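You operate a simulated robot arm through the tools that you are given. There is no shell and no other tool. Be economical: measure what you need, move in short steps, check, and stop when the job is done.

The job below is to be done with a simulated robot arm. You get a single attempt, and the scene is never put back.

Task
Put the blue sander on top of the grey filter on the top of the narrow white table.
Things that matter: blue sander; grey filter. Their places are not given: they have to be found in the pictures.

It is judged by the outcome, as a careful person would: the job done as asked, and still so three seconds after it is handed in. It fails if anything else is knocked over, pushed out of place, dropped, spilled or broken.

Robot
A 7-joint arm with a two-finger parallel gripper, fixed in place. Base frame: the origin is at the foot of the arm, x ahead of it, y to its left, z up; the work surface is at about z = 0. Lengths are in mm, angles in degrees, forces in N, time in s.
With the tool pointing down near the work surface it reaches from about 240 to 620 mm from the base axis. Its first joint turns from -66.0 to 66.0 degrees. Payload 2.6 kg.
The tool frame sits at the grasp point between the pads (the TCP): z along the fingers, y along the line on which they close. The tips reach 30 mm beyond it. Largest opening 94 mm; finger width 28, thickness 10; the body of the gripper, 50 by 96 mm, starts 55 mm behind the TCP.
Orientation is that of the tool frame in the base frame, as a unit quaternion [w, x, y, z]. With the fingers straight down and closing along the base's y, the tool's x points along the base's -x, its y along +y and its z along -z.

Tools
- The arm moves only by the tool move_arm. Its argument "motion" is a list of rows, each a list of 6 numbers: the shift along the tool's x, y, z in mm, then the turn, a rotation vector about the tool's x, y, z in degrees. In form: [[x, y, z, wx, wy, wz], ...]. A call has 1 to 8 rows; each row is the pose to reach, as a shift and turn from the pose commanded when the call began, along the tool's axes at that moment. "jaw" is the opening in per cent of the stroke, from 0 (shut) to 100 (fully open), set as the call begins (left out, the last holds). Each row takes 0.2 s and may step no farther than 50 mm and 8.6 degrees from the row before; otherwise, or with a gripper value out of range, the whole call is refused. A pose out of reach is approached as far as the arm can. The call stops where the force on the tool passes 40 N (or 10 N more than at its start, if that is more) or the arm is blocked; 0.2 s more then pass. Each finger travels about 72 mm/s and halts on what it meets, pressing with about 24 N; the grip force reading is that of the motor and also rises with nothing between the fingers. The clock runs only during rows and for 0.2 s after the last one: add rows that repeat a pose to give the fingers time. It gives the time, the measured TCP pose, the force on the tool (base axes), the opening and the grip force at its end, in the units of the frame above (readings bear some noise), and new pictures: "pictures" is both (left out), scene, wrist or none.
- Cameras (640 x 400 px; columns grow to the right, rows downward): "scene" is fixed at [63.8, 451.2, 556.4]; the picture's right is [-0.61, -0.79, 0.00], its down [-0.50, 0.39, -0.78] and it looks along [0.61, -0.47, -0.63] (base axes); focal length 233 px, centre (320, 200). "wrist" rides on the gripper at [76, 14, -102] in the tool frame; the picture's right is [-0.18, 0.98, 0.00], its down [-0.75, -0.14, -0.64] and it looks along [-0.63, -0.12, 0.77] (tool axes); focal length 243 px, centre (320, 200).
- measure_at(camera, pixels): for up to 12 pixels [column, row] of the newest picture of that camera ("zoom" is the newest enlarged one), the place [x, y, z] in the base frame of the surface seen there, good to about 3 mm, but the place of the scene camera against the robot may be out by one fixed shift of up to 18 mm in any direction. No time passes.
- close_up(camera, box): a new picture of the part [left, top, right, bottom] of that camera's present view, enlarged. No time passes.
- close_job(): hands the job in; it is judged then, once.

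Work in short steps. Measure before you move; look again where a grasp or a placing could have gone wrong, and mend it. You have 60 turns and 170 pictures in all, those below and enlarged ones among them. Open the gripper and draw the arm clear of the work before you hand the job in, unless the task says otherwise; then end with one line.

The tools are called after ">>>" as a command line: name --pt "numbers of a row" for each row, then --argument value for the rest, lists and objects as JSON in quotes. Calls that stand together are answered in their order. move_arm: Moves the arm, as the interface text tells. Its arguments: {"type":"object","properties":{"motion":{"type":"array"},"jaw":{"type":"number"},"pictures":{"type":"string","enum":["both","scene","wrist","none"]}},"required":["motion"]} The other tools are called the same way: measure_at (camera, pixels) gives the place of the surface under pixels of a picture; close_up (camera, box) takes an enlarged picture of a part of a camera's view; close_job () hands the job in.

At the start:

```text
t: 0.0
eef_pos: [357.3, 54.7, 394.2]
ee_rot: [-0.001, 0.0, 1.0, 0.0]
contact_force: [-1.1, 0.3, 0.4]
width: 94.1
finger_force: 0.0
```

scene: 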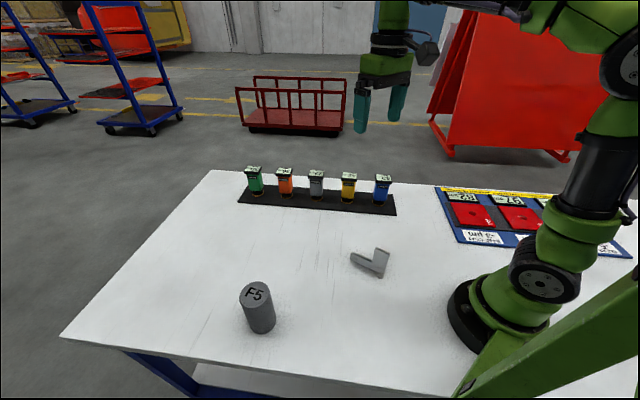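
wrist: 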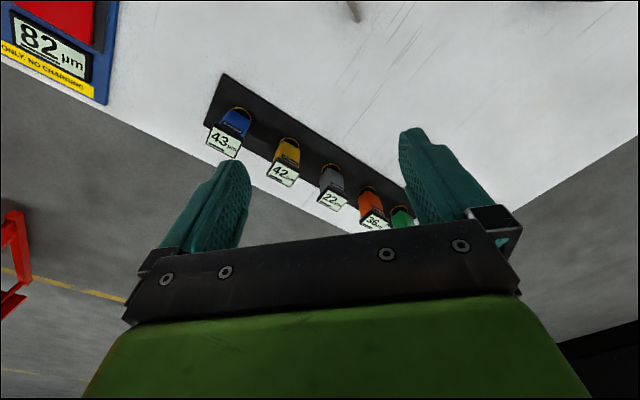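

The rack of five coloured items sits at about (317,190), a grey cylinder "F5" at (257,307), and a grey L-shape at (372,262). I'll enlarge both areas to identify them.

>>> close_up --camera "scene" --box '[230, 150, 410, 225]'

>>> close_up --camera "scene" --box '[220, 230, 420, 350]'

>>> close_up --camera "wrist" --box '[190, 60, 430, 240]'

>>> measure_at --camera "scene" --pixels '[[255, 292], [261, 328], [245, 290], [268, 285], [383, 181], [382, 190], [381, 201], [390, 213], [241, 202], [374, 262], [382, 276], [355, 330]]'

>>> measure_at --camera "wrist" --pixels '[[237, 121], [239, 108], [224, 139], [222, 155], [208, 152], [238, 155], [225, 80], [207, 124], [288, 150], [283, 173], [260, 160]]'

```text
3.56 times, centred on (320, 188) of scene
```

zoom: 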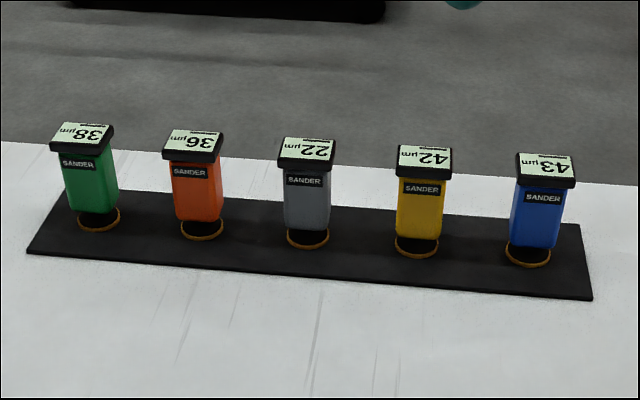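

```text
3.20 times, centred on (320, 290) of scene
```

zoom: 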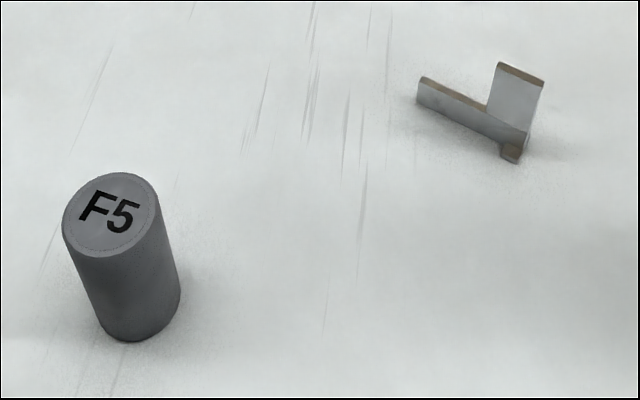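

```text
2.22 times, centred on (310, 150) of wrist
```

zoom: 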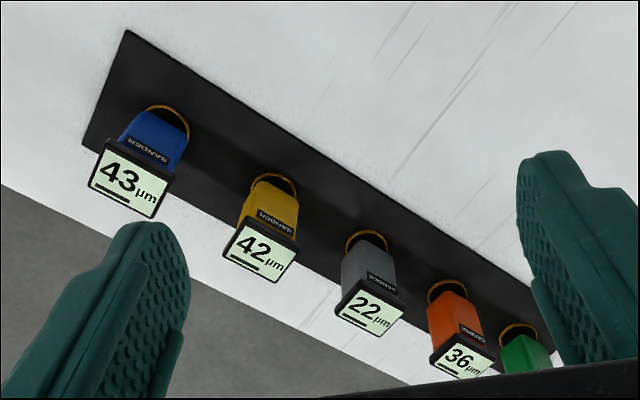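

```text
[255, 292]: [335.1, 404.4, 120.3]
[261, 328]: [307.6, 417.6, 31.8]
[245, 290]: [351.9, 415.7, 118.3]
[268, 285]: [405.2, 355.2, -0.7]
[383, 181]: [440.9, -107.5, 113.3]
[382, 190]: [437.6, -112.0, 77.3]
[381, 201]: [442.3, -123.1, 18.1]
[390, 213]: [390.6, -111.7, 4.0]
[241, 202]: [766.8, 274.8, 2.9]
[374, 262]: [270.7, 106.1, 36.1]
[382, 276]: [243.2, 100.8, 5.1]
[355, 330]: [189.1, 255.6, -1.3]
```

```text
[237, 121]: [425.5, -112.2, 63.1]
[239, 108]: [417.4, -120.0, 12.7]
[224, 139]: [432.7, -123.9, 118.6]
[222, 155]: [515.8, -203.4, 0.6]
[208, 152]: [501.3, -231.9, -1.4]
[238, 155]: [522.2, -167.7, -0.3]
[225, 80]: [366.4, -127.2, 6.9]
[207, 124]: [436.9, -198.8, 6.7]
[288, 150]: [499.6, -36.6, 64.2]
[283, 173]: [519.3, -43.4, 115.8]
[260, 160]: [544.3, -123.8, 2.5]
```

The blue sander ("43 µm") is at about (430,-118) and the filter "F5" at about (340,405), its top near z=120. I'll zoom in on both to get the corners and rim.

>>> close_up --camera "scene" --box '[360, 165, 408, 220]'

>>> close_up --camera "scene" --box '[225, 270, 289, 340]'

>>> close_up --camera "wrist" --box '[195, 95, 259, 165]'

```text
7.27 times, centred on (384, 192) of scene
```

zoom: 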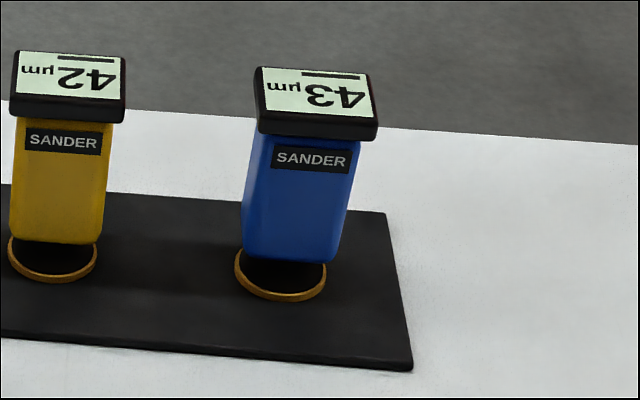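

```text
5.71 times, centred on (257, 305) of scene
```

zoom: 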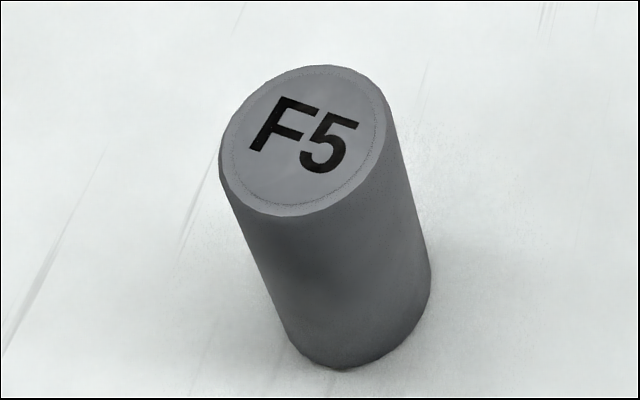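

```text
5.71 times, centred on (227, 130) of wrist
```

zoom: 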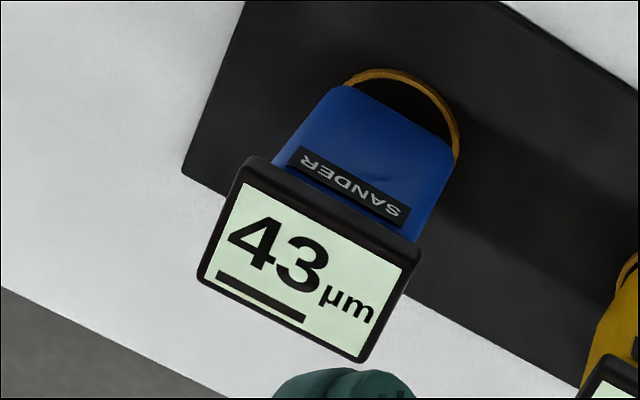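

Next I measure the head corners, body and tray edge in the wrist zoom, and the filter rim in the scene view.

>>> measure_at --camera "zoom" --pixels '[[255, 172], [412, 258], [208, 270], [358, 352], [308, 265], [340, 95], [445, 155], [295, 140], [415, 225], [190, 165], [560, 355], [370, 130]]'

>>> measure_at --camera "scene" --pixels '[[241.5, 297], [267, 286], [257, 283], [252, 306], [261, 332], [273, 320], [248, 318], [255, 294]]'

```text
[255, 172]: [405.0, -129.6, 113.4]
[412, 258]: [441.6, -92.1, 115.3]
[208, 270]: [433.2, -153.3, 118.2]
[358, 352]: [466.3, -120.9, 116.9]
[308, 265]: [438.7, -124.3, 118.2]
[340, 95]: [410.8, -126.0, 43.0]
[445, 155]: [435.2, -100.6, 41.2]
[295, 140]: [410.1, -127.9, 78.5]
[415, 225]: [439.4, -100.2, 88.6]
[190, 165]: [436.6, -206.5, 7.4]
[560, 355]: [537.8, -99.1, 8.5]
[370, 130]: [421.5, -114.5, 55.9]
```

```text
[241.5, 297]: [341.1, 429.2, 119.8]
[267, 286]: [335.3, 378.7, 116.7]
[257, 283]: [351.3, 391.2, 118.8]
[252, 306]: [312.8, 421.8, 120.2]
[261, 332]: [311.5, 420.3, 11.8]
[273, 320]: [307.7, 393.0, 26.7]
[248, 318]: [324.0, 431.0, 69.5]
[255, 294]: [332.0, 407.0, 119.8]
```

Head of the blue sander: about 52 x 37 mm, centred near (436,-124), z ≈ 100–118, long side at about 46°. It overhangs the body, so I'll grip the head across its long side. First I hover above it with the tool turned by 44°.

>>> move_arm --pt "-10 -22 18 0 0 5.5" --pt "-20 -45 36 0 0 11" --pt "-30 -67 54 0 0 16.5" --pt "-40 -90 72 0 0 22" --pt "-50 -112 90 0 0 27.5" --pt "-60 -134 108 0 0 33" --pt "-70 -157 126 0 0 38.5" --pt "-79 -179 144 0 0 44.2" --jaw 100

```text
t: 1.8
eef_pos: [434.7, -122.9, 249.0]
ee_rot: [0.0, 0.377, 0.926, 0.0]
contact_force: [-0.2, 0.9, -0.3]
width: 94.2
finger_force: 0.0
```

scene: 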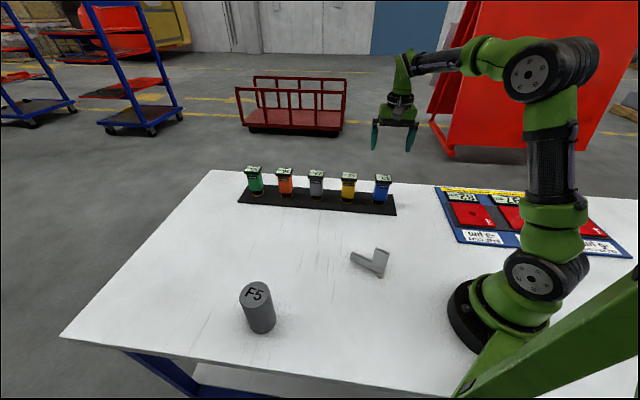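
wrist: 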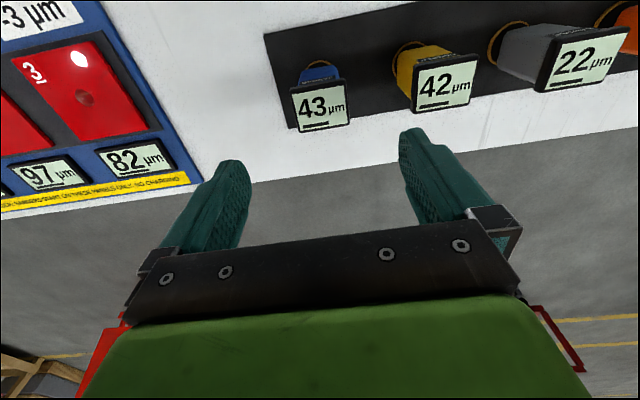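

The tool is at 45.7°, as wanted. I re-measure the head from this closer view and read the sign while it is visible.

>>> close_up --camera "wrist" --box '[0, 110, 200, 230]'

>>> close_up --camera "wrist" --box '[270, 40, 400, 140]'

```text
3.20 times, centred on (100, 170) of wrist
```

zoom: 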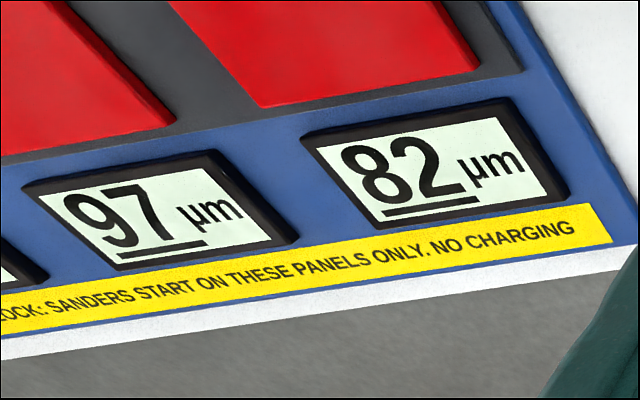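

```text
4.00 times, centred on (335, 90) of wrist
```

zoom: 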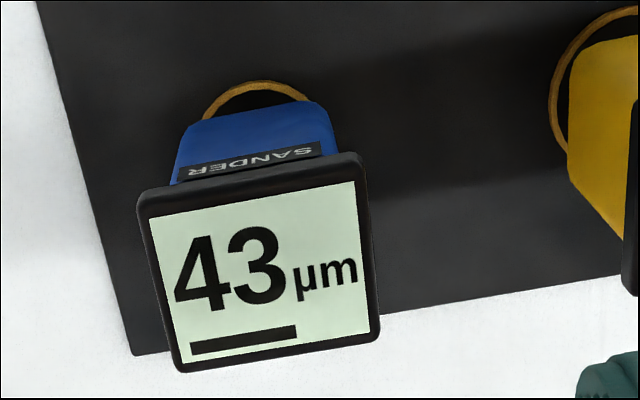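

The sign concerns where sanders will start, which doesn't affect this job. I measure the head's edges in this zoom.

>>> measure_at --camera "zoom" --pixels '[[146, 202], [355, 170], [182, 362], [374, 332], [162, 280], [366, 250], [255, 190], [280, 350], [260, 265], [250, 165], [250, 135], [140, 215]]'

```text
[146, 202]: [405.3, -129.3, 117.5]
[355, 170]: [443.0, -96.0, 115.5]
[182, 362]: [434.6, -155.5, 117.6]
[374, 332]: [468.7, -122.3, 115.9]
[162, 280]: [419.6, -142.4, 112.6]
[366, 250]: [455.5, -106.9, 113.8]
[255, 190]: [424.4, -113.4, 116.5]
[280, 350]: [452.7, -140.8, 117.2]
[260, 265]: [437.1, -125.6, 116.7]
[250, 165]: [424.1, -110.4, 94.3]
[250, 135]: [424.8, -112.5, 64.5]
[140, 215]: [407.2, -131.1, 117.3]
```

Head centre is (437.8,-125.7), so I correct by -4 mm along tool x and descend to z ≈ 106, with the jaws open on either side of the head.

>>> move_arm --pt "-4.2 0 30 0 0 0" --pt "-4.2 0 65 0 0 0" --pt "-4.2 0 95 0 0 0" --pt "-4.2 0 120 0 0 0" --pt "-4.2 0 135 0 0 0" --pt "-4.2 0 143 0 0 0" --pt "-4.2 0 143 0 0 0"

```text
t: 3.4
eef_pos: [438.1, -126.9, 105.4]
ee_rot: [0.0, 0.377, 0.926, -0.001]
contact_force: [0.0, 0.7, -0.1]
width: 94.1
finger_force: 0.0
```

scene: 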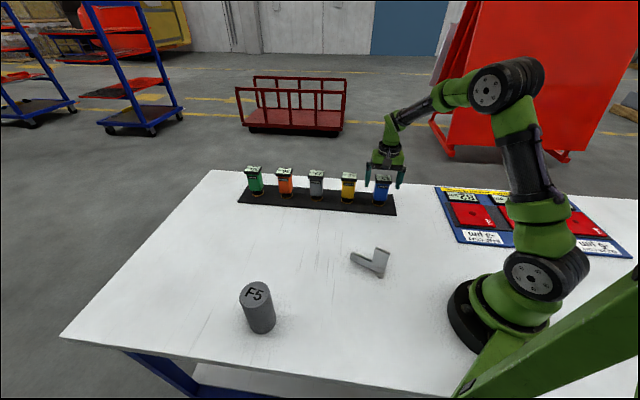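
wrist: 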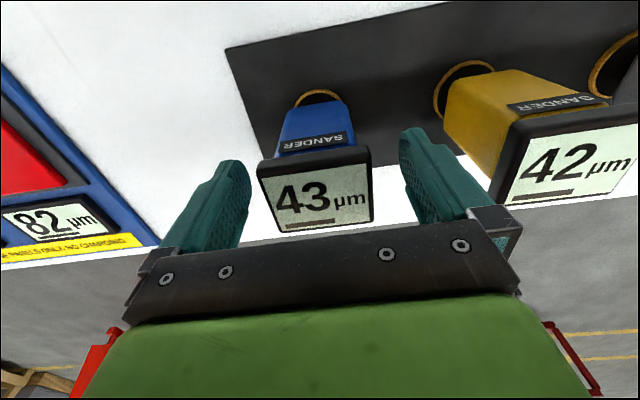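

The head (315,187) sits between the fingers and clear of them. I close the jaws and give them time.

>>> move_arm --pt "0 0 0 0 0 0" --pt "0 0 0 0 0 0" --pt "0 0 0 0 0 0" --pt "0 0 0 0 0 0" --pt "0 0 0 0 0 0" --jaw 0 --pictures "wrist"

```text
t: 4.6
eef_pos: [438.6, -126.2, 105.6]
ee_rot: [0.001, 0.376, 0.926, 0.0]
contact_force: [0.1, -1.4, 0.2]
width: 58.3
finger_force: 23.9
```

wrist: 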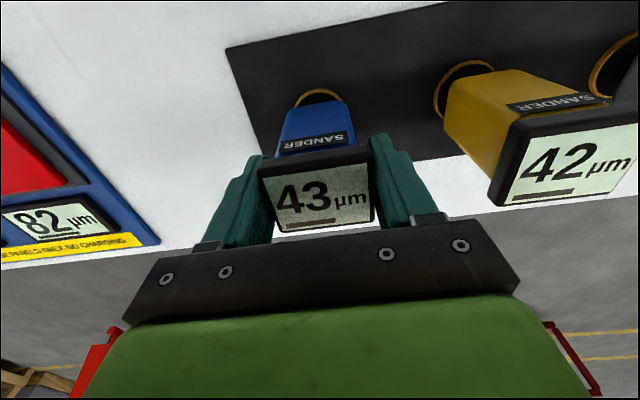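

Gripped on the head at 58 mm with 24 N. I lift slowly by a small amount and check the hold.

>>> move_arm --pt "0 0 -5 0 0 0" --pt "0 0 -15 0 0 0" --pt "0 0 -30 0 0 0" --pt "0 0 -45 0 0 0" --pt "0 0 -60 0 0 0"

```text
t: 5.8
eef_pos: [438.9, -127.3, 166.9]
ee_rot: [0.0, 0.376, 0.926, 0.0]
contact_force: [0.0, -0.6, -2.4]
width: 58.1
finger_force: 24.4
```

scene: 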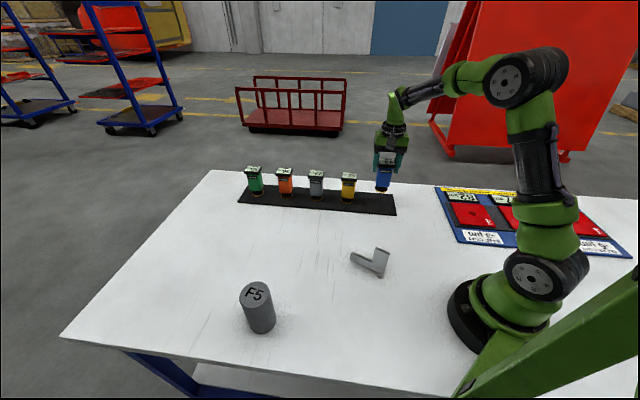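
wrist: 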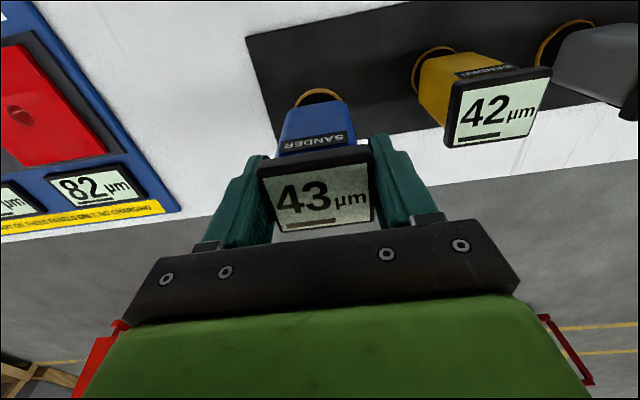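

The sander is held securely, with its orange-rimmed pad lifted along with it and its neighbours untouched. I raise it another 100 mm and start an arc toward the filter, turning with the base.

>>> move_arm --pt "0 0 -48 0 0 0" --pt "0 0 -96 0 0 0" --pt "22 37.8 -100 0 0 -5.5" --pt "47.9 73.1 -100 0 0 -11" --pt "77.1 105.7 -100 0 0 -16.5" --pt "109.3 135.3 -100 0 0 -22" --pt "144.2 161.8 -100 0 0 -27.5" --pt "181.4 184.8 -100 0 0 -33"

```text
t: 7.6
eef_pos: [436.3, 129.6, 268.4]
ee_rot: [0.0, 0.096, 0.995, 0.0]
contact_force: [-0.5, 0.4, -3.2]
width: 58.2
finger_force: 24.0
```

scene: 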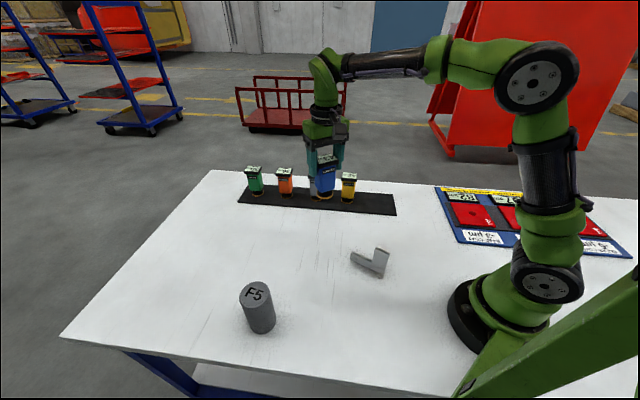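
wrist: 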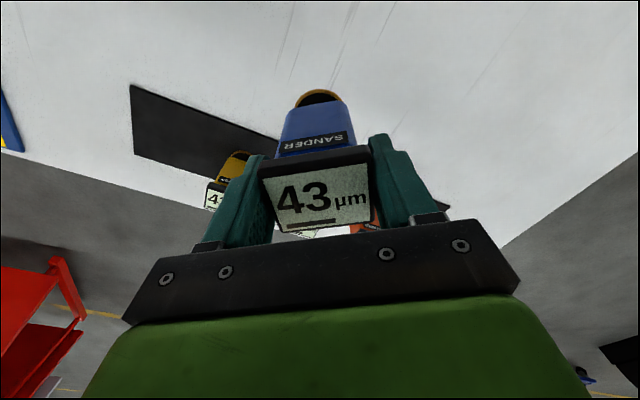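

Still held firmly, pad down. I continue the arc part-way so that the wrist camera sees the filter from the side.

>>> move_arm --pt "28.3 35.2 0 0 0 -5.5" --pt "61.7 63.8 0 0 0 -11" --pt "97 88.2 0 0 0 -16.5"

```text
t: 8.4
eef_pos: [360.2, 237.0, 264.5]
ee_rot: [0.0, -0.046, 0.999, 0.0]
contact_force: [0.3, -0.1, -2.4]
width: 58.4
finger_force: 23.8
```

scene: 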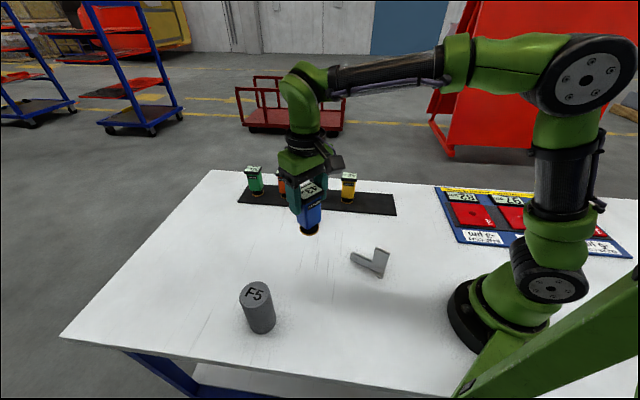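
wrist: 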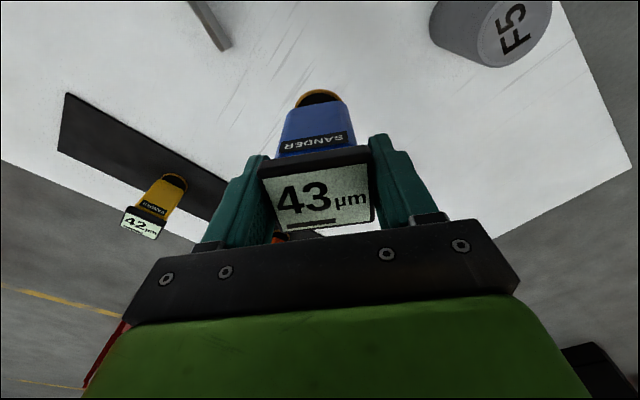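

The filter's top is partly in the wrist view at (515,35). I enlarge it, and the sander's pad too.

>>> close_up --camera "scene" --box '[270, 160, 350, 245]'

>>> close_up --camera "wrist" --box '[420, 0, 564, 90]'

```text
4.71 times, centred on (310, 202) of scene
```

zoom: 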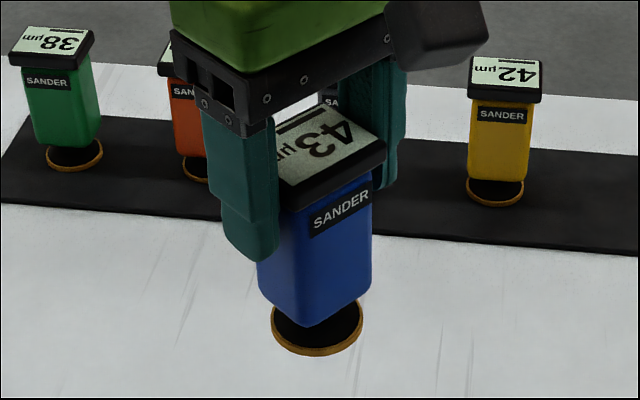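

```text
4.44 times, centred on (492, 45) of wrist
```

zoom: 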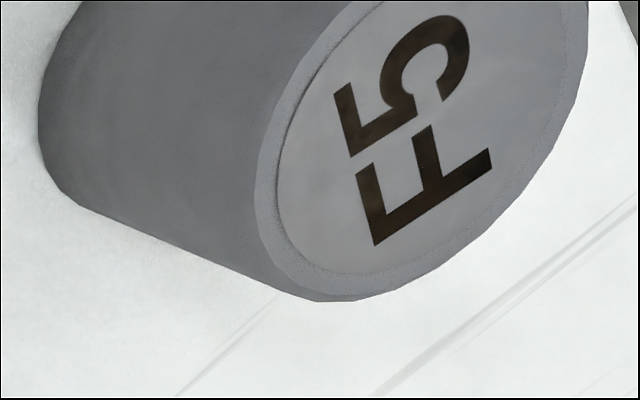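

Now rim points on the filter top via the wrist zoom, and the sander pad and head via the scene view.

>>> measure_at --camera "zoom" --pixels '[[264, 200], [272, 120], [335, 294], [290, 270], [400, 275], [480, 215], [545, 145], [578, 60], [415, 125], [365, 15], [300, 60], [580, 15]]'

>>> measure_at --camera "scene" --pixels '[[309.6, 233.3], [300.5, 229], [318.3, 227], [308, 230], [313, 190], [322, 193], [255, 294], [241.5, 297], [309, 228], [251, 306]]'

```text
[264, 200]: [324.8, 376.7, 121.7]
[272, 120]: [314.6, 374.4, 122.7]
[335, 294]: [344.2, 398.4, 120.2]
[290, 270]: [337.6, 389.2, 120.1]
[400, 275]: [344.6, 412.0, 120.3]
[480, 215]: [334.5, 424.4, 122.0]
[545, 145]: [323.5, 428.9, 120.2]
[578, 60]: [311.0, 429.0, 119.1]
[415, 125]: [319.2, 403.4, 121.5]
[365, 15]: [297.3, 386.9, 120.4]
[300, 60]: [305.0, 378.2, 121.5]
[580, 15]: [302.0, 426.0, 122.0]
```

```text
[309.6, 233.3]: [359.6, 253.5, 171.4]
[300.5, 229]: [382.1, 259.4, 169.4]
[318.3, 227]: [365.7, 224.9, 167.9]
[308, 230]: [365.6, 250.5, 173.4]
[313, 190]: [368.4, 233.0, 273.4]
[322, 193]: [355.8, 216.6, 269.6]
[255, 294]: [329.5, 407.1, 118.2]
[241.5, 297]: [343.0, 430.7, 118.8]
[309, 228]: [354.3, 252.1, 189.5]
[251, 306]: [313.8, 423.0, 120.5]
```

Filter top: centre ≈ (318,403), radius ≈ 27, z ≈ 121 (wrist). The scene camera is off by about +13 mm in x. The sander's pad is ≈38 mm across and roughly under the TCP. I move over the filter at the present height.

>>> move_arm --pt "5.4 34 0 0 0 -3.3" --pt "10.7 67.7 0 0 0 -6.6" --pt "16.1 101.5 0 0 0 -9.9" --pt "21.4 135.4 0 0 0 -13.2" --pt "26.8 169.2 0 0 0 -16.5" --pt "26.8 169.2 0 0 0 -16.5"

```text
t: 9.8
eef_pos: [316.2, 402.3, 265.8]
ee_rot: [0.0, -0.189, 0.982, 0.001]
contact_force: [0.1, 0.1, -2.4]
width: 58.0
finger_force: 23.8
```

scene: 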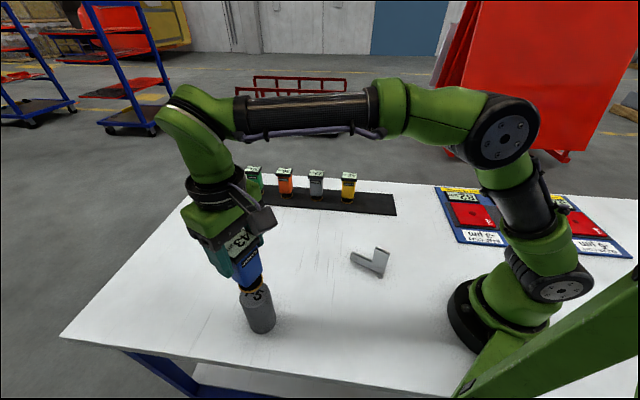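
wrist: 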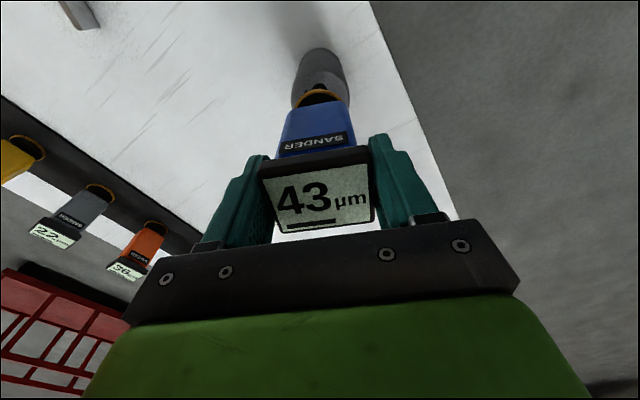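

The sander is above the filter in both views. I enlarge the gap to check the alignment of the pad against the filter's rim.

>>> close_up --camera "scene" --box '[215, 225, 295, 340]'

>>> close_up --camera "wrist" --box '[270, 35, 370, 115]'

```text
3.48 times, centred on (255, 282) of scene
```

zoom: 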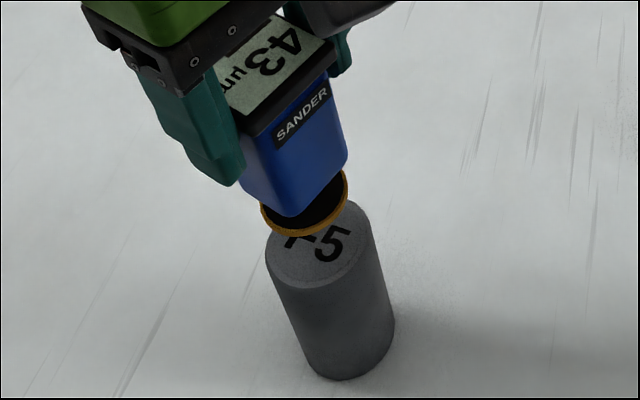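

```text
5.00 times, centred on (320, 75) of wrist
```

zoom: 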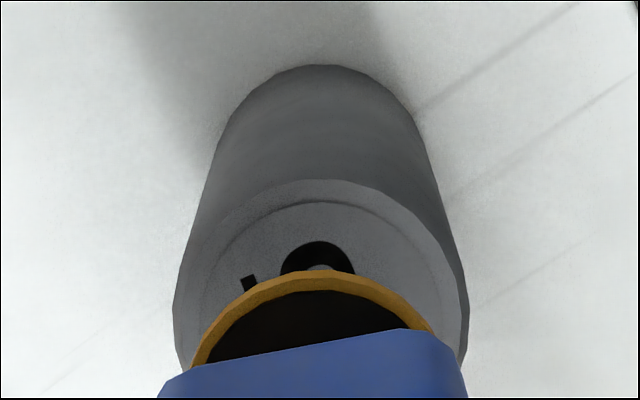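

>>> measure_at --camera "zoom" --pixels '[[315, 281], [200, 352], [423, 325], [250, 297], [375, 285], [315, 183], [240, 205], [400, 205], [185, 300], [460, 290], [320, 225], [315, 274]]'

```text
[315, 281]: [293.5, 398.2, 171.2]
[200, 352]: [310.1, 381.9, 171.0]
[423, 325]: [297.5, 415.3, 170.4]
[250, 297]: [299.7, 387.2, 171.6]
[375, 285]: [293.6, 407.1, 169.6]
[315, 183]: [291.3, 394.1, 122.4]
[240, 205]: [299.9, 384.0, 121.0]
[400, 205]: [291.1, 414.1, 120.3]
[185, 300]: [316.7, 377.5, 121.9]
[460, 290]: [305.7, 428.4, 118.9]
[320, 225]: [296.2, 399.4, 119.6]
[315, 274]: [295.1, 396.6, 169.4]
```

Pad centre ≈ (313.5,403) and filter centre ≈ (317.5,403), so I shift +4 mm in x. Then I descend 40 of the roughly 46 mm.

>>> move_arm --pt "-3.7 -1.5 5 0 0 0" --pt "-3.7 -1.5 18 0 0 0" --pt "-3.7 -1.5 30 0 0 0" --pt "-3.7 -1.5 37 0 0 0" --pt "-3.7 -1.5 40 0 0 0" --pt "-3.7 -1.5 40 0 0 0"

>>> close_up --camera "scene" --box '[215, 225, 295, 340]'

>>> close_up --camera "wrist" --box '[270, 35, 370, 115]'

```text
t: 11.2
eef_pos: [321.1, 402.1, 226.0]
ee_rot: [-0.001, -0.189, 0.982, 0.0]
contact_force: [0.5, 0.0, -2.7]
width: 58.2
finger_force: 24.1
```

scene: 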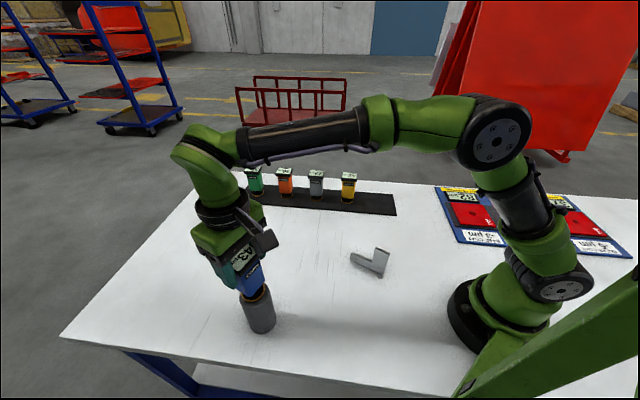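
wrist: 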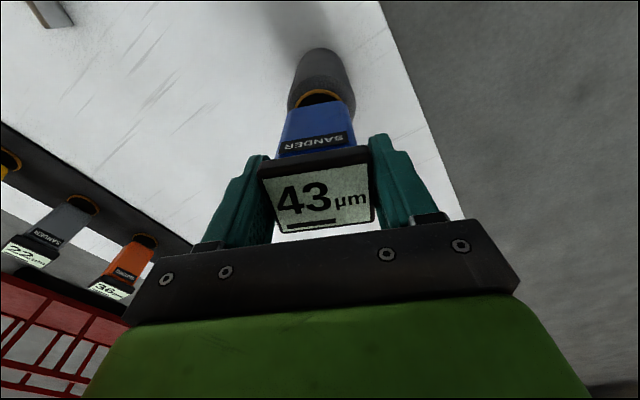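

```text
3.48 times, centred on (255, 282) of scene
```

zoom: 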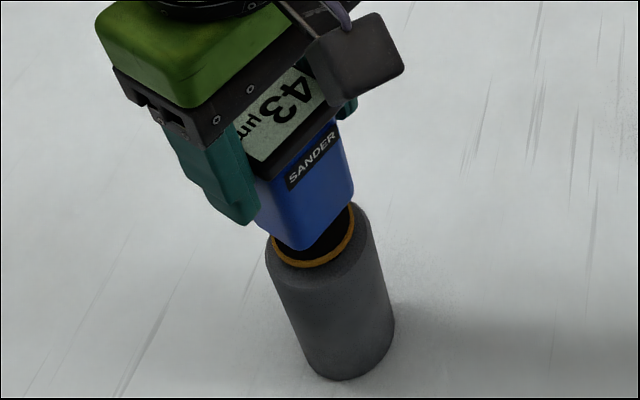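

```text
5.00 times, centred on (320, 75) of wrist
```

zoom: 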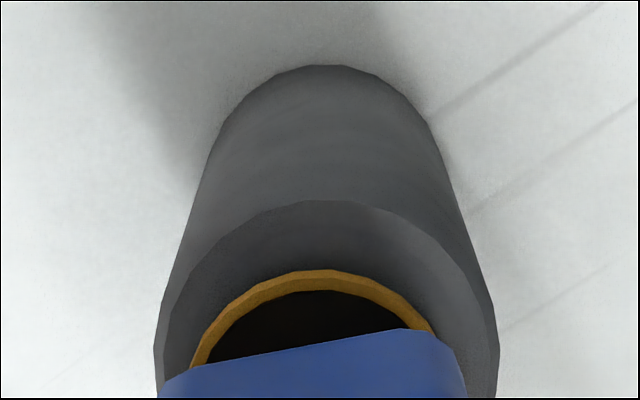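

The pad sits just above the filter and looks centred. I check the alignment once more with numbers.

>>> measure_at --camera "zoom" --pixels '[[315, 281], [200, 352], [423, 325], [250, 297], [375, 285], [315, 206], [235, 232], [405, 232], [175, 310], [475, 300]]'

```text
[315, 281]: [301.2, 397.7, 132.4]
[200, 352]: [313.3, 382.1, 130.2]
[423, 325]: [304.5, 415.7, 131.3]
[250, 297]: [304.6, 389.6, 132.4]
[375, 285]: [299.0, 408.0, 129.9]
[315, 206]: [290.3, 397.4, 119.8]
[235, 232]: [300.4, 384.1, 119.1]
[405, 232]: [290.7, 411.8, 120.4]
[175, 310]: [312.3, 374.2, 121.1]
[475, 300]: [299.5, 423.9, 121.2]
```

Pad ≈ (319,403) against filter ≈ (317,402): good. I lower gently the last millimetres, nudging 1.5 mm back.

>>> move_arm --pt "1.5 0 1 0 0 0" --pt "1.5 0 2 0 0 0" --pt "1.5 0 3 0 0 0" --pt "1.5 0 4 0 0 0" --pt "1.5 0 4 0 0 0" --pictures "none"

```text
t: 12.4
eef_pos: [320.4, 402.9, 222.8]
ee_rot: [-0.001, -0.189, 0.982, 0.0]
contact_force: [-0.9, 0.7, -3.4]
width: 58.3
finger_force: 23.3
```

No contact yet: the force is still just the sander's weight. I lower 2 mm more.

>>> move_arm --pt "0 0 1 0 0 0" --pt "0 0 2 0 0 0" --pt "0 0 2 0 0 0" --pictures "none"

>>> close_up --camera "scene" --box '[225, 260, 285, 310]'

```text
t: 13.2
eef_pos: [319.8, 402.1, 221.1]
ee_rot: [-0.001, -0.189, 0.982, 0.0]
contact_force: [-0.2, -0.3, -2.6]
width: 58.1
finger_force: 24.0
```

```text
8.00 times, centred on (255, 285) of scene
```

zoom: 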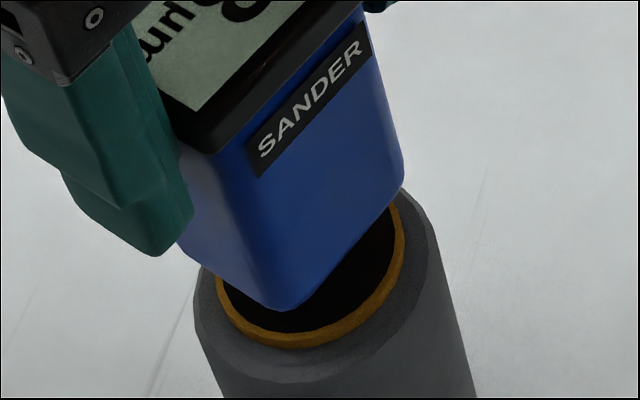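

Almost down, with still only weight on the tool. I take another 2 mm.

>>> move_arm --pt "0 0 0.7 0 0 0" --pt "0 0 1.4 0 0 0" --pt "0 0 2 0 0 0" --pt "0 0 2 0 0 0" --pictures "none"

```text
t: 14.2
eef_pos: [320.3, 402.1, 219.2]
ee_rot: [0.001, -0.189, 0.982, 0.002]
contact_force: [0.5, -2.0, 18.8]
width: 58.2
finger_force: 23.7
```

Contact: +19 N upward at z=219.2. I ease off about 0.8 mm and check the force.

>>> move_arm --pt "0 0 -0.4 0 0 0" --pt "0 0 -0.8 0 0 0" --pt "0 0 -0.8 0 0 0" --pictures "none"

```text
t: 15.0
eef_pos: [320.2, 402.7, 219.9]
ee_rot: [0.001, -0.19, 0.982, 0.001]
contact_force: [2.3, -0.6, 17.0]
width: 58.2
finger_force: 23.6
```

Still pressing at 17 N, so I ease off a little more.

>>> move_arm --pt "0 0 -0.4 0 0 0" --pt "0 0 -0.8 0 0 0" --pt "0 0 -0.8 0 0 0"

>>> close_up --camera "scene" --box '[225, 260, 285, 310]'

```text
t: 15.8
eef_pos: [319.8, 402.0, 220.0]
ee_rot: [0.0, -0.19, 0.982, 0.0]
contact_force: [3.4, 0.7, 13.0]
width: 58.3
finger_force: 23.9
```

scene: 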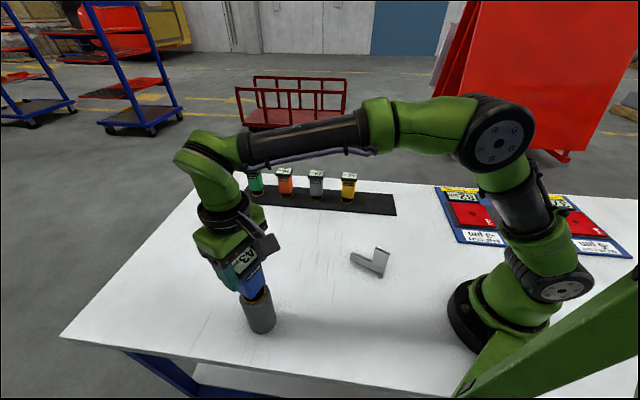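
wrist: 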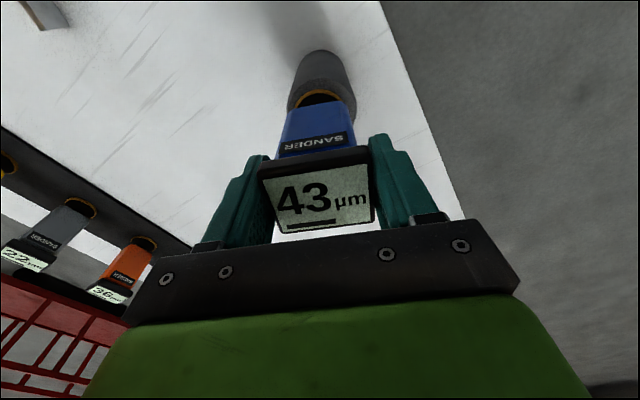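

```text
8.00 times, centred on (255, 285) of scene
```

zoom: 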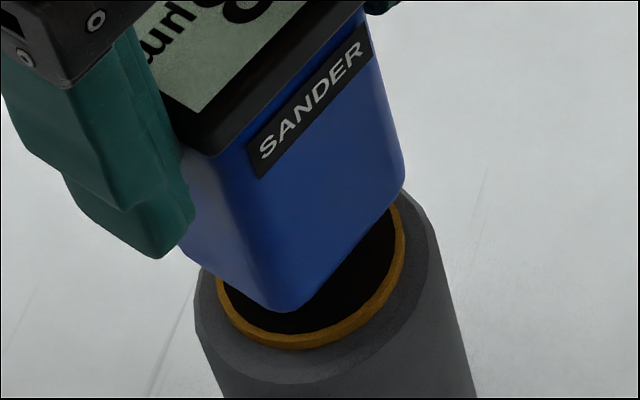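

The pad is seated flat on the filter and the force is dropping (13 N). I ease 0.7 mm more to unload it fully.

>>> move_arm --pt "0 0 -0.35 0 0 0" --pt "0 0 -0.7 0 0 0" --pt "0 0 -0.7 0 0 0" --pictures "none"

```text
t: 16.6
eef_pos: [319.6, 402.8, 220.7]
ee_rot: [-0.001, -0.19, 0.982, -0.001]
contact_force: [2.4, 0.2, 1.7]
width: 58.5
finger_force: 23.9
```

The load is nearly zero and the sander rests on the filter. I open slightly first.

>>> move_arm --pt "0 0 0 0 0 0" --pt "0 0 0 0 0 0" --pt "0 0 0 0 0 0" --jaw 68 --pictures "wrist"

```text
t: 17.4
eef_pos: [319.2, 402.1, 221.4]
ee_rot: [0.0, -0.189, 0.982, 0.0]
contact_force: [0.1, -0.3, -0.5]
width: 64.0
finger_force: 0.0
```

wrist: 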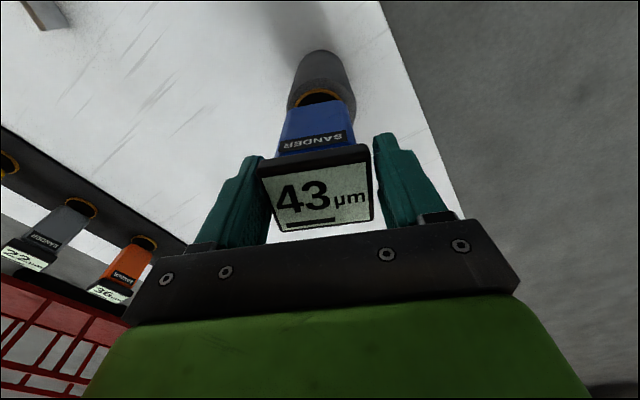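

The sander stands free. I open fully, then raise straight up.

>>> move_arm --pt "0 0 0 0 0 0" --pt "0 0 0 0 0 0" --pt "0 0 -15 0 0 0" --pt "0 0 -40 0 0 0" --pt "0 0 -70 0 0 0" --pt "0 0 -100 0 0 0" --pt "0 0 -125 0 0 0" --jaw 100

```text
t: 19.0
eef_pos: [319.5, 402.6, 345.0]
ee_rot: [0.0, -0.191, 0.982, 0.0]
contact_force: [-0.4, 0.5, 0.7]
width: 93.8
finger_force: 0.1
```

scene: 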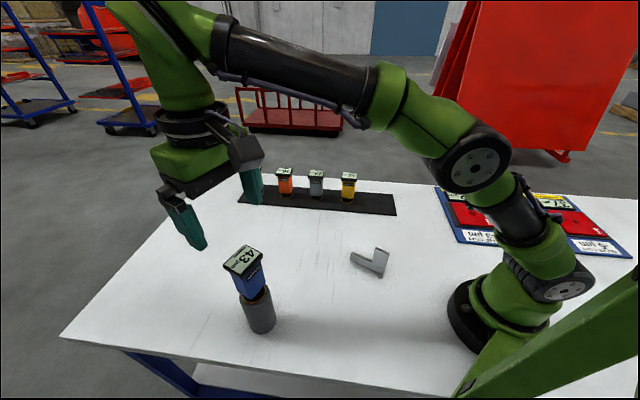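
wrist: 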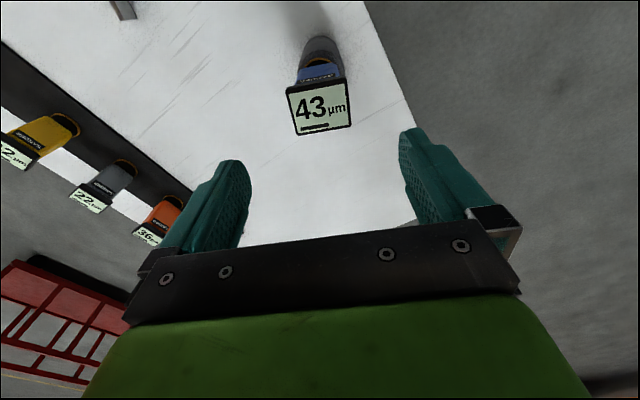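

The sander stands upright on the filter, and the fingertips are above its top. I swing the arm aside at this height.

>>> move_arm --pt "0 -40 -10 0 0 0" --pt "0 -85 -20 0 0 0" --pt "0 -130 -20 0 0 0" --pt "0 -170 -20 0 0 0" --pt "0 -170 -20 0 0 0" --pictures "scene"

>>> close_up --camera "scene" --box '[205, 235, 305, 345]'

```text
t: 20.2
eef_pos: [383.0, 242.1, 364.8]
ee_rot: [0.001, -0.189, 0.982, 0.0]
contact_force: [-0.6, -0.3, 0.9]
width: 93.9
finger_force: 0.0
```

scene: 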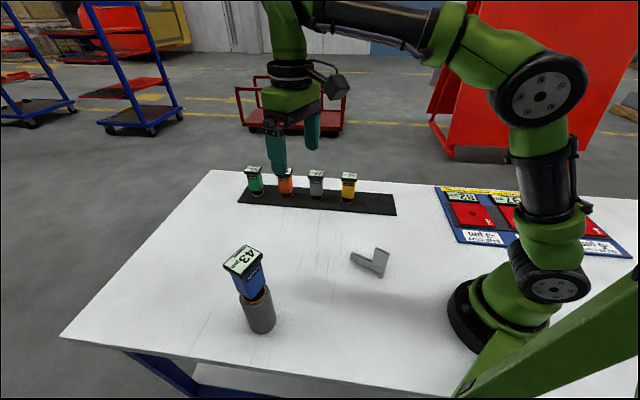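

```text
3.64 times, centred on (255, 290) of scene
```

zoom: 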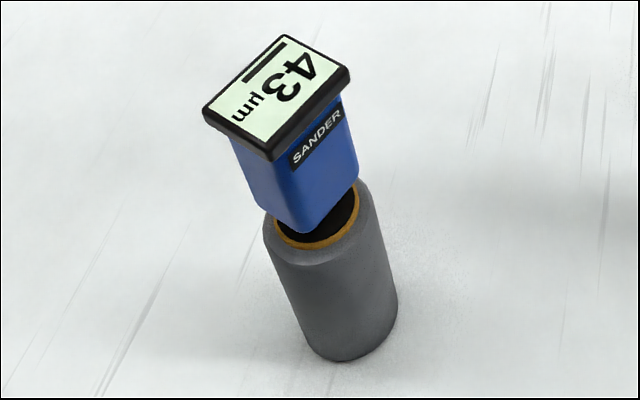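

The sander stands stably and centred on the filter, everything else is in place, and the arm is clear. I hand the job in.

>>> close_job

```text
The job is handed in.
```

The blue sander is standing upright on top of the grey F5 filter, nothing else was disturbed, and the job is handed in.
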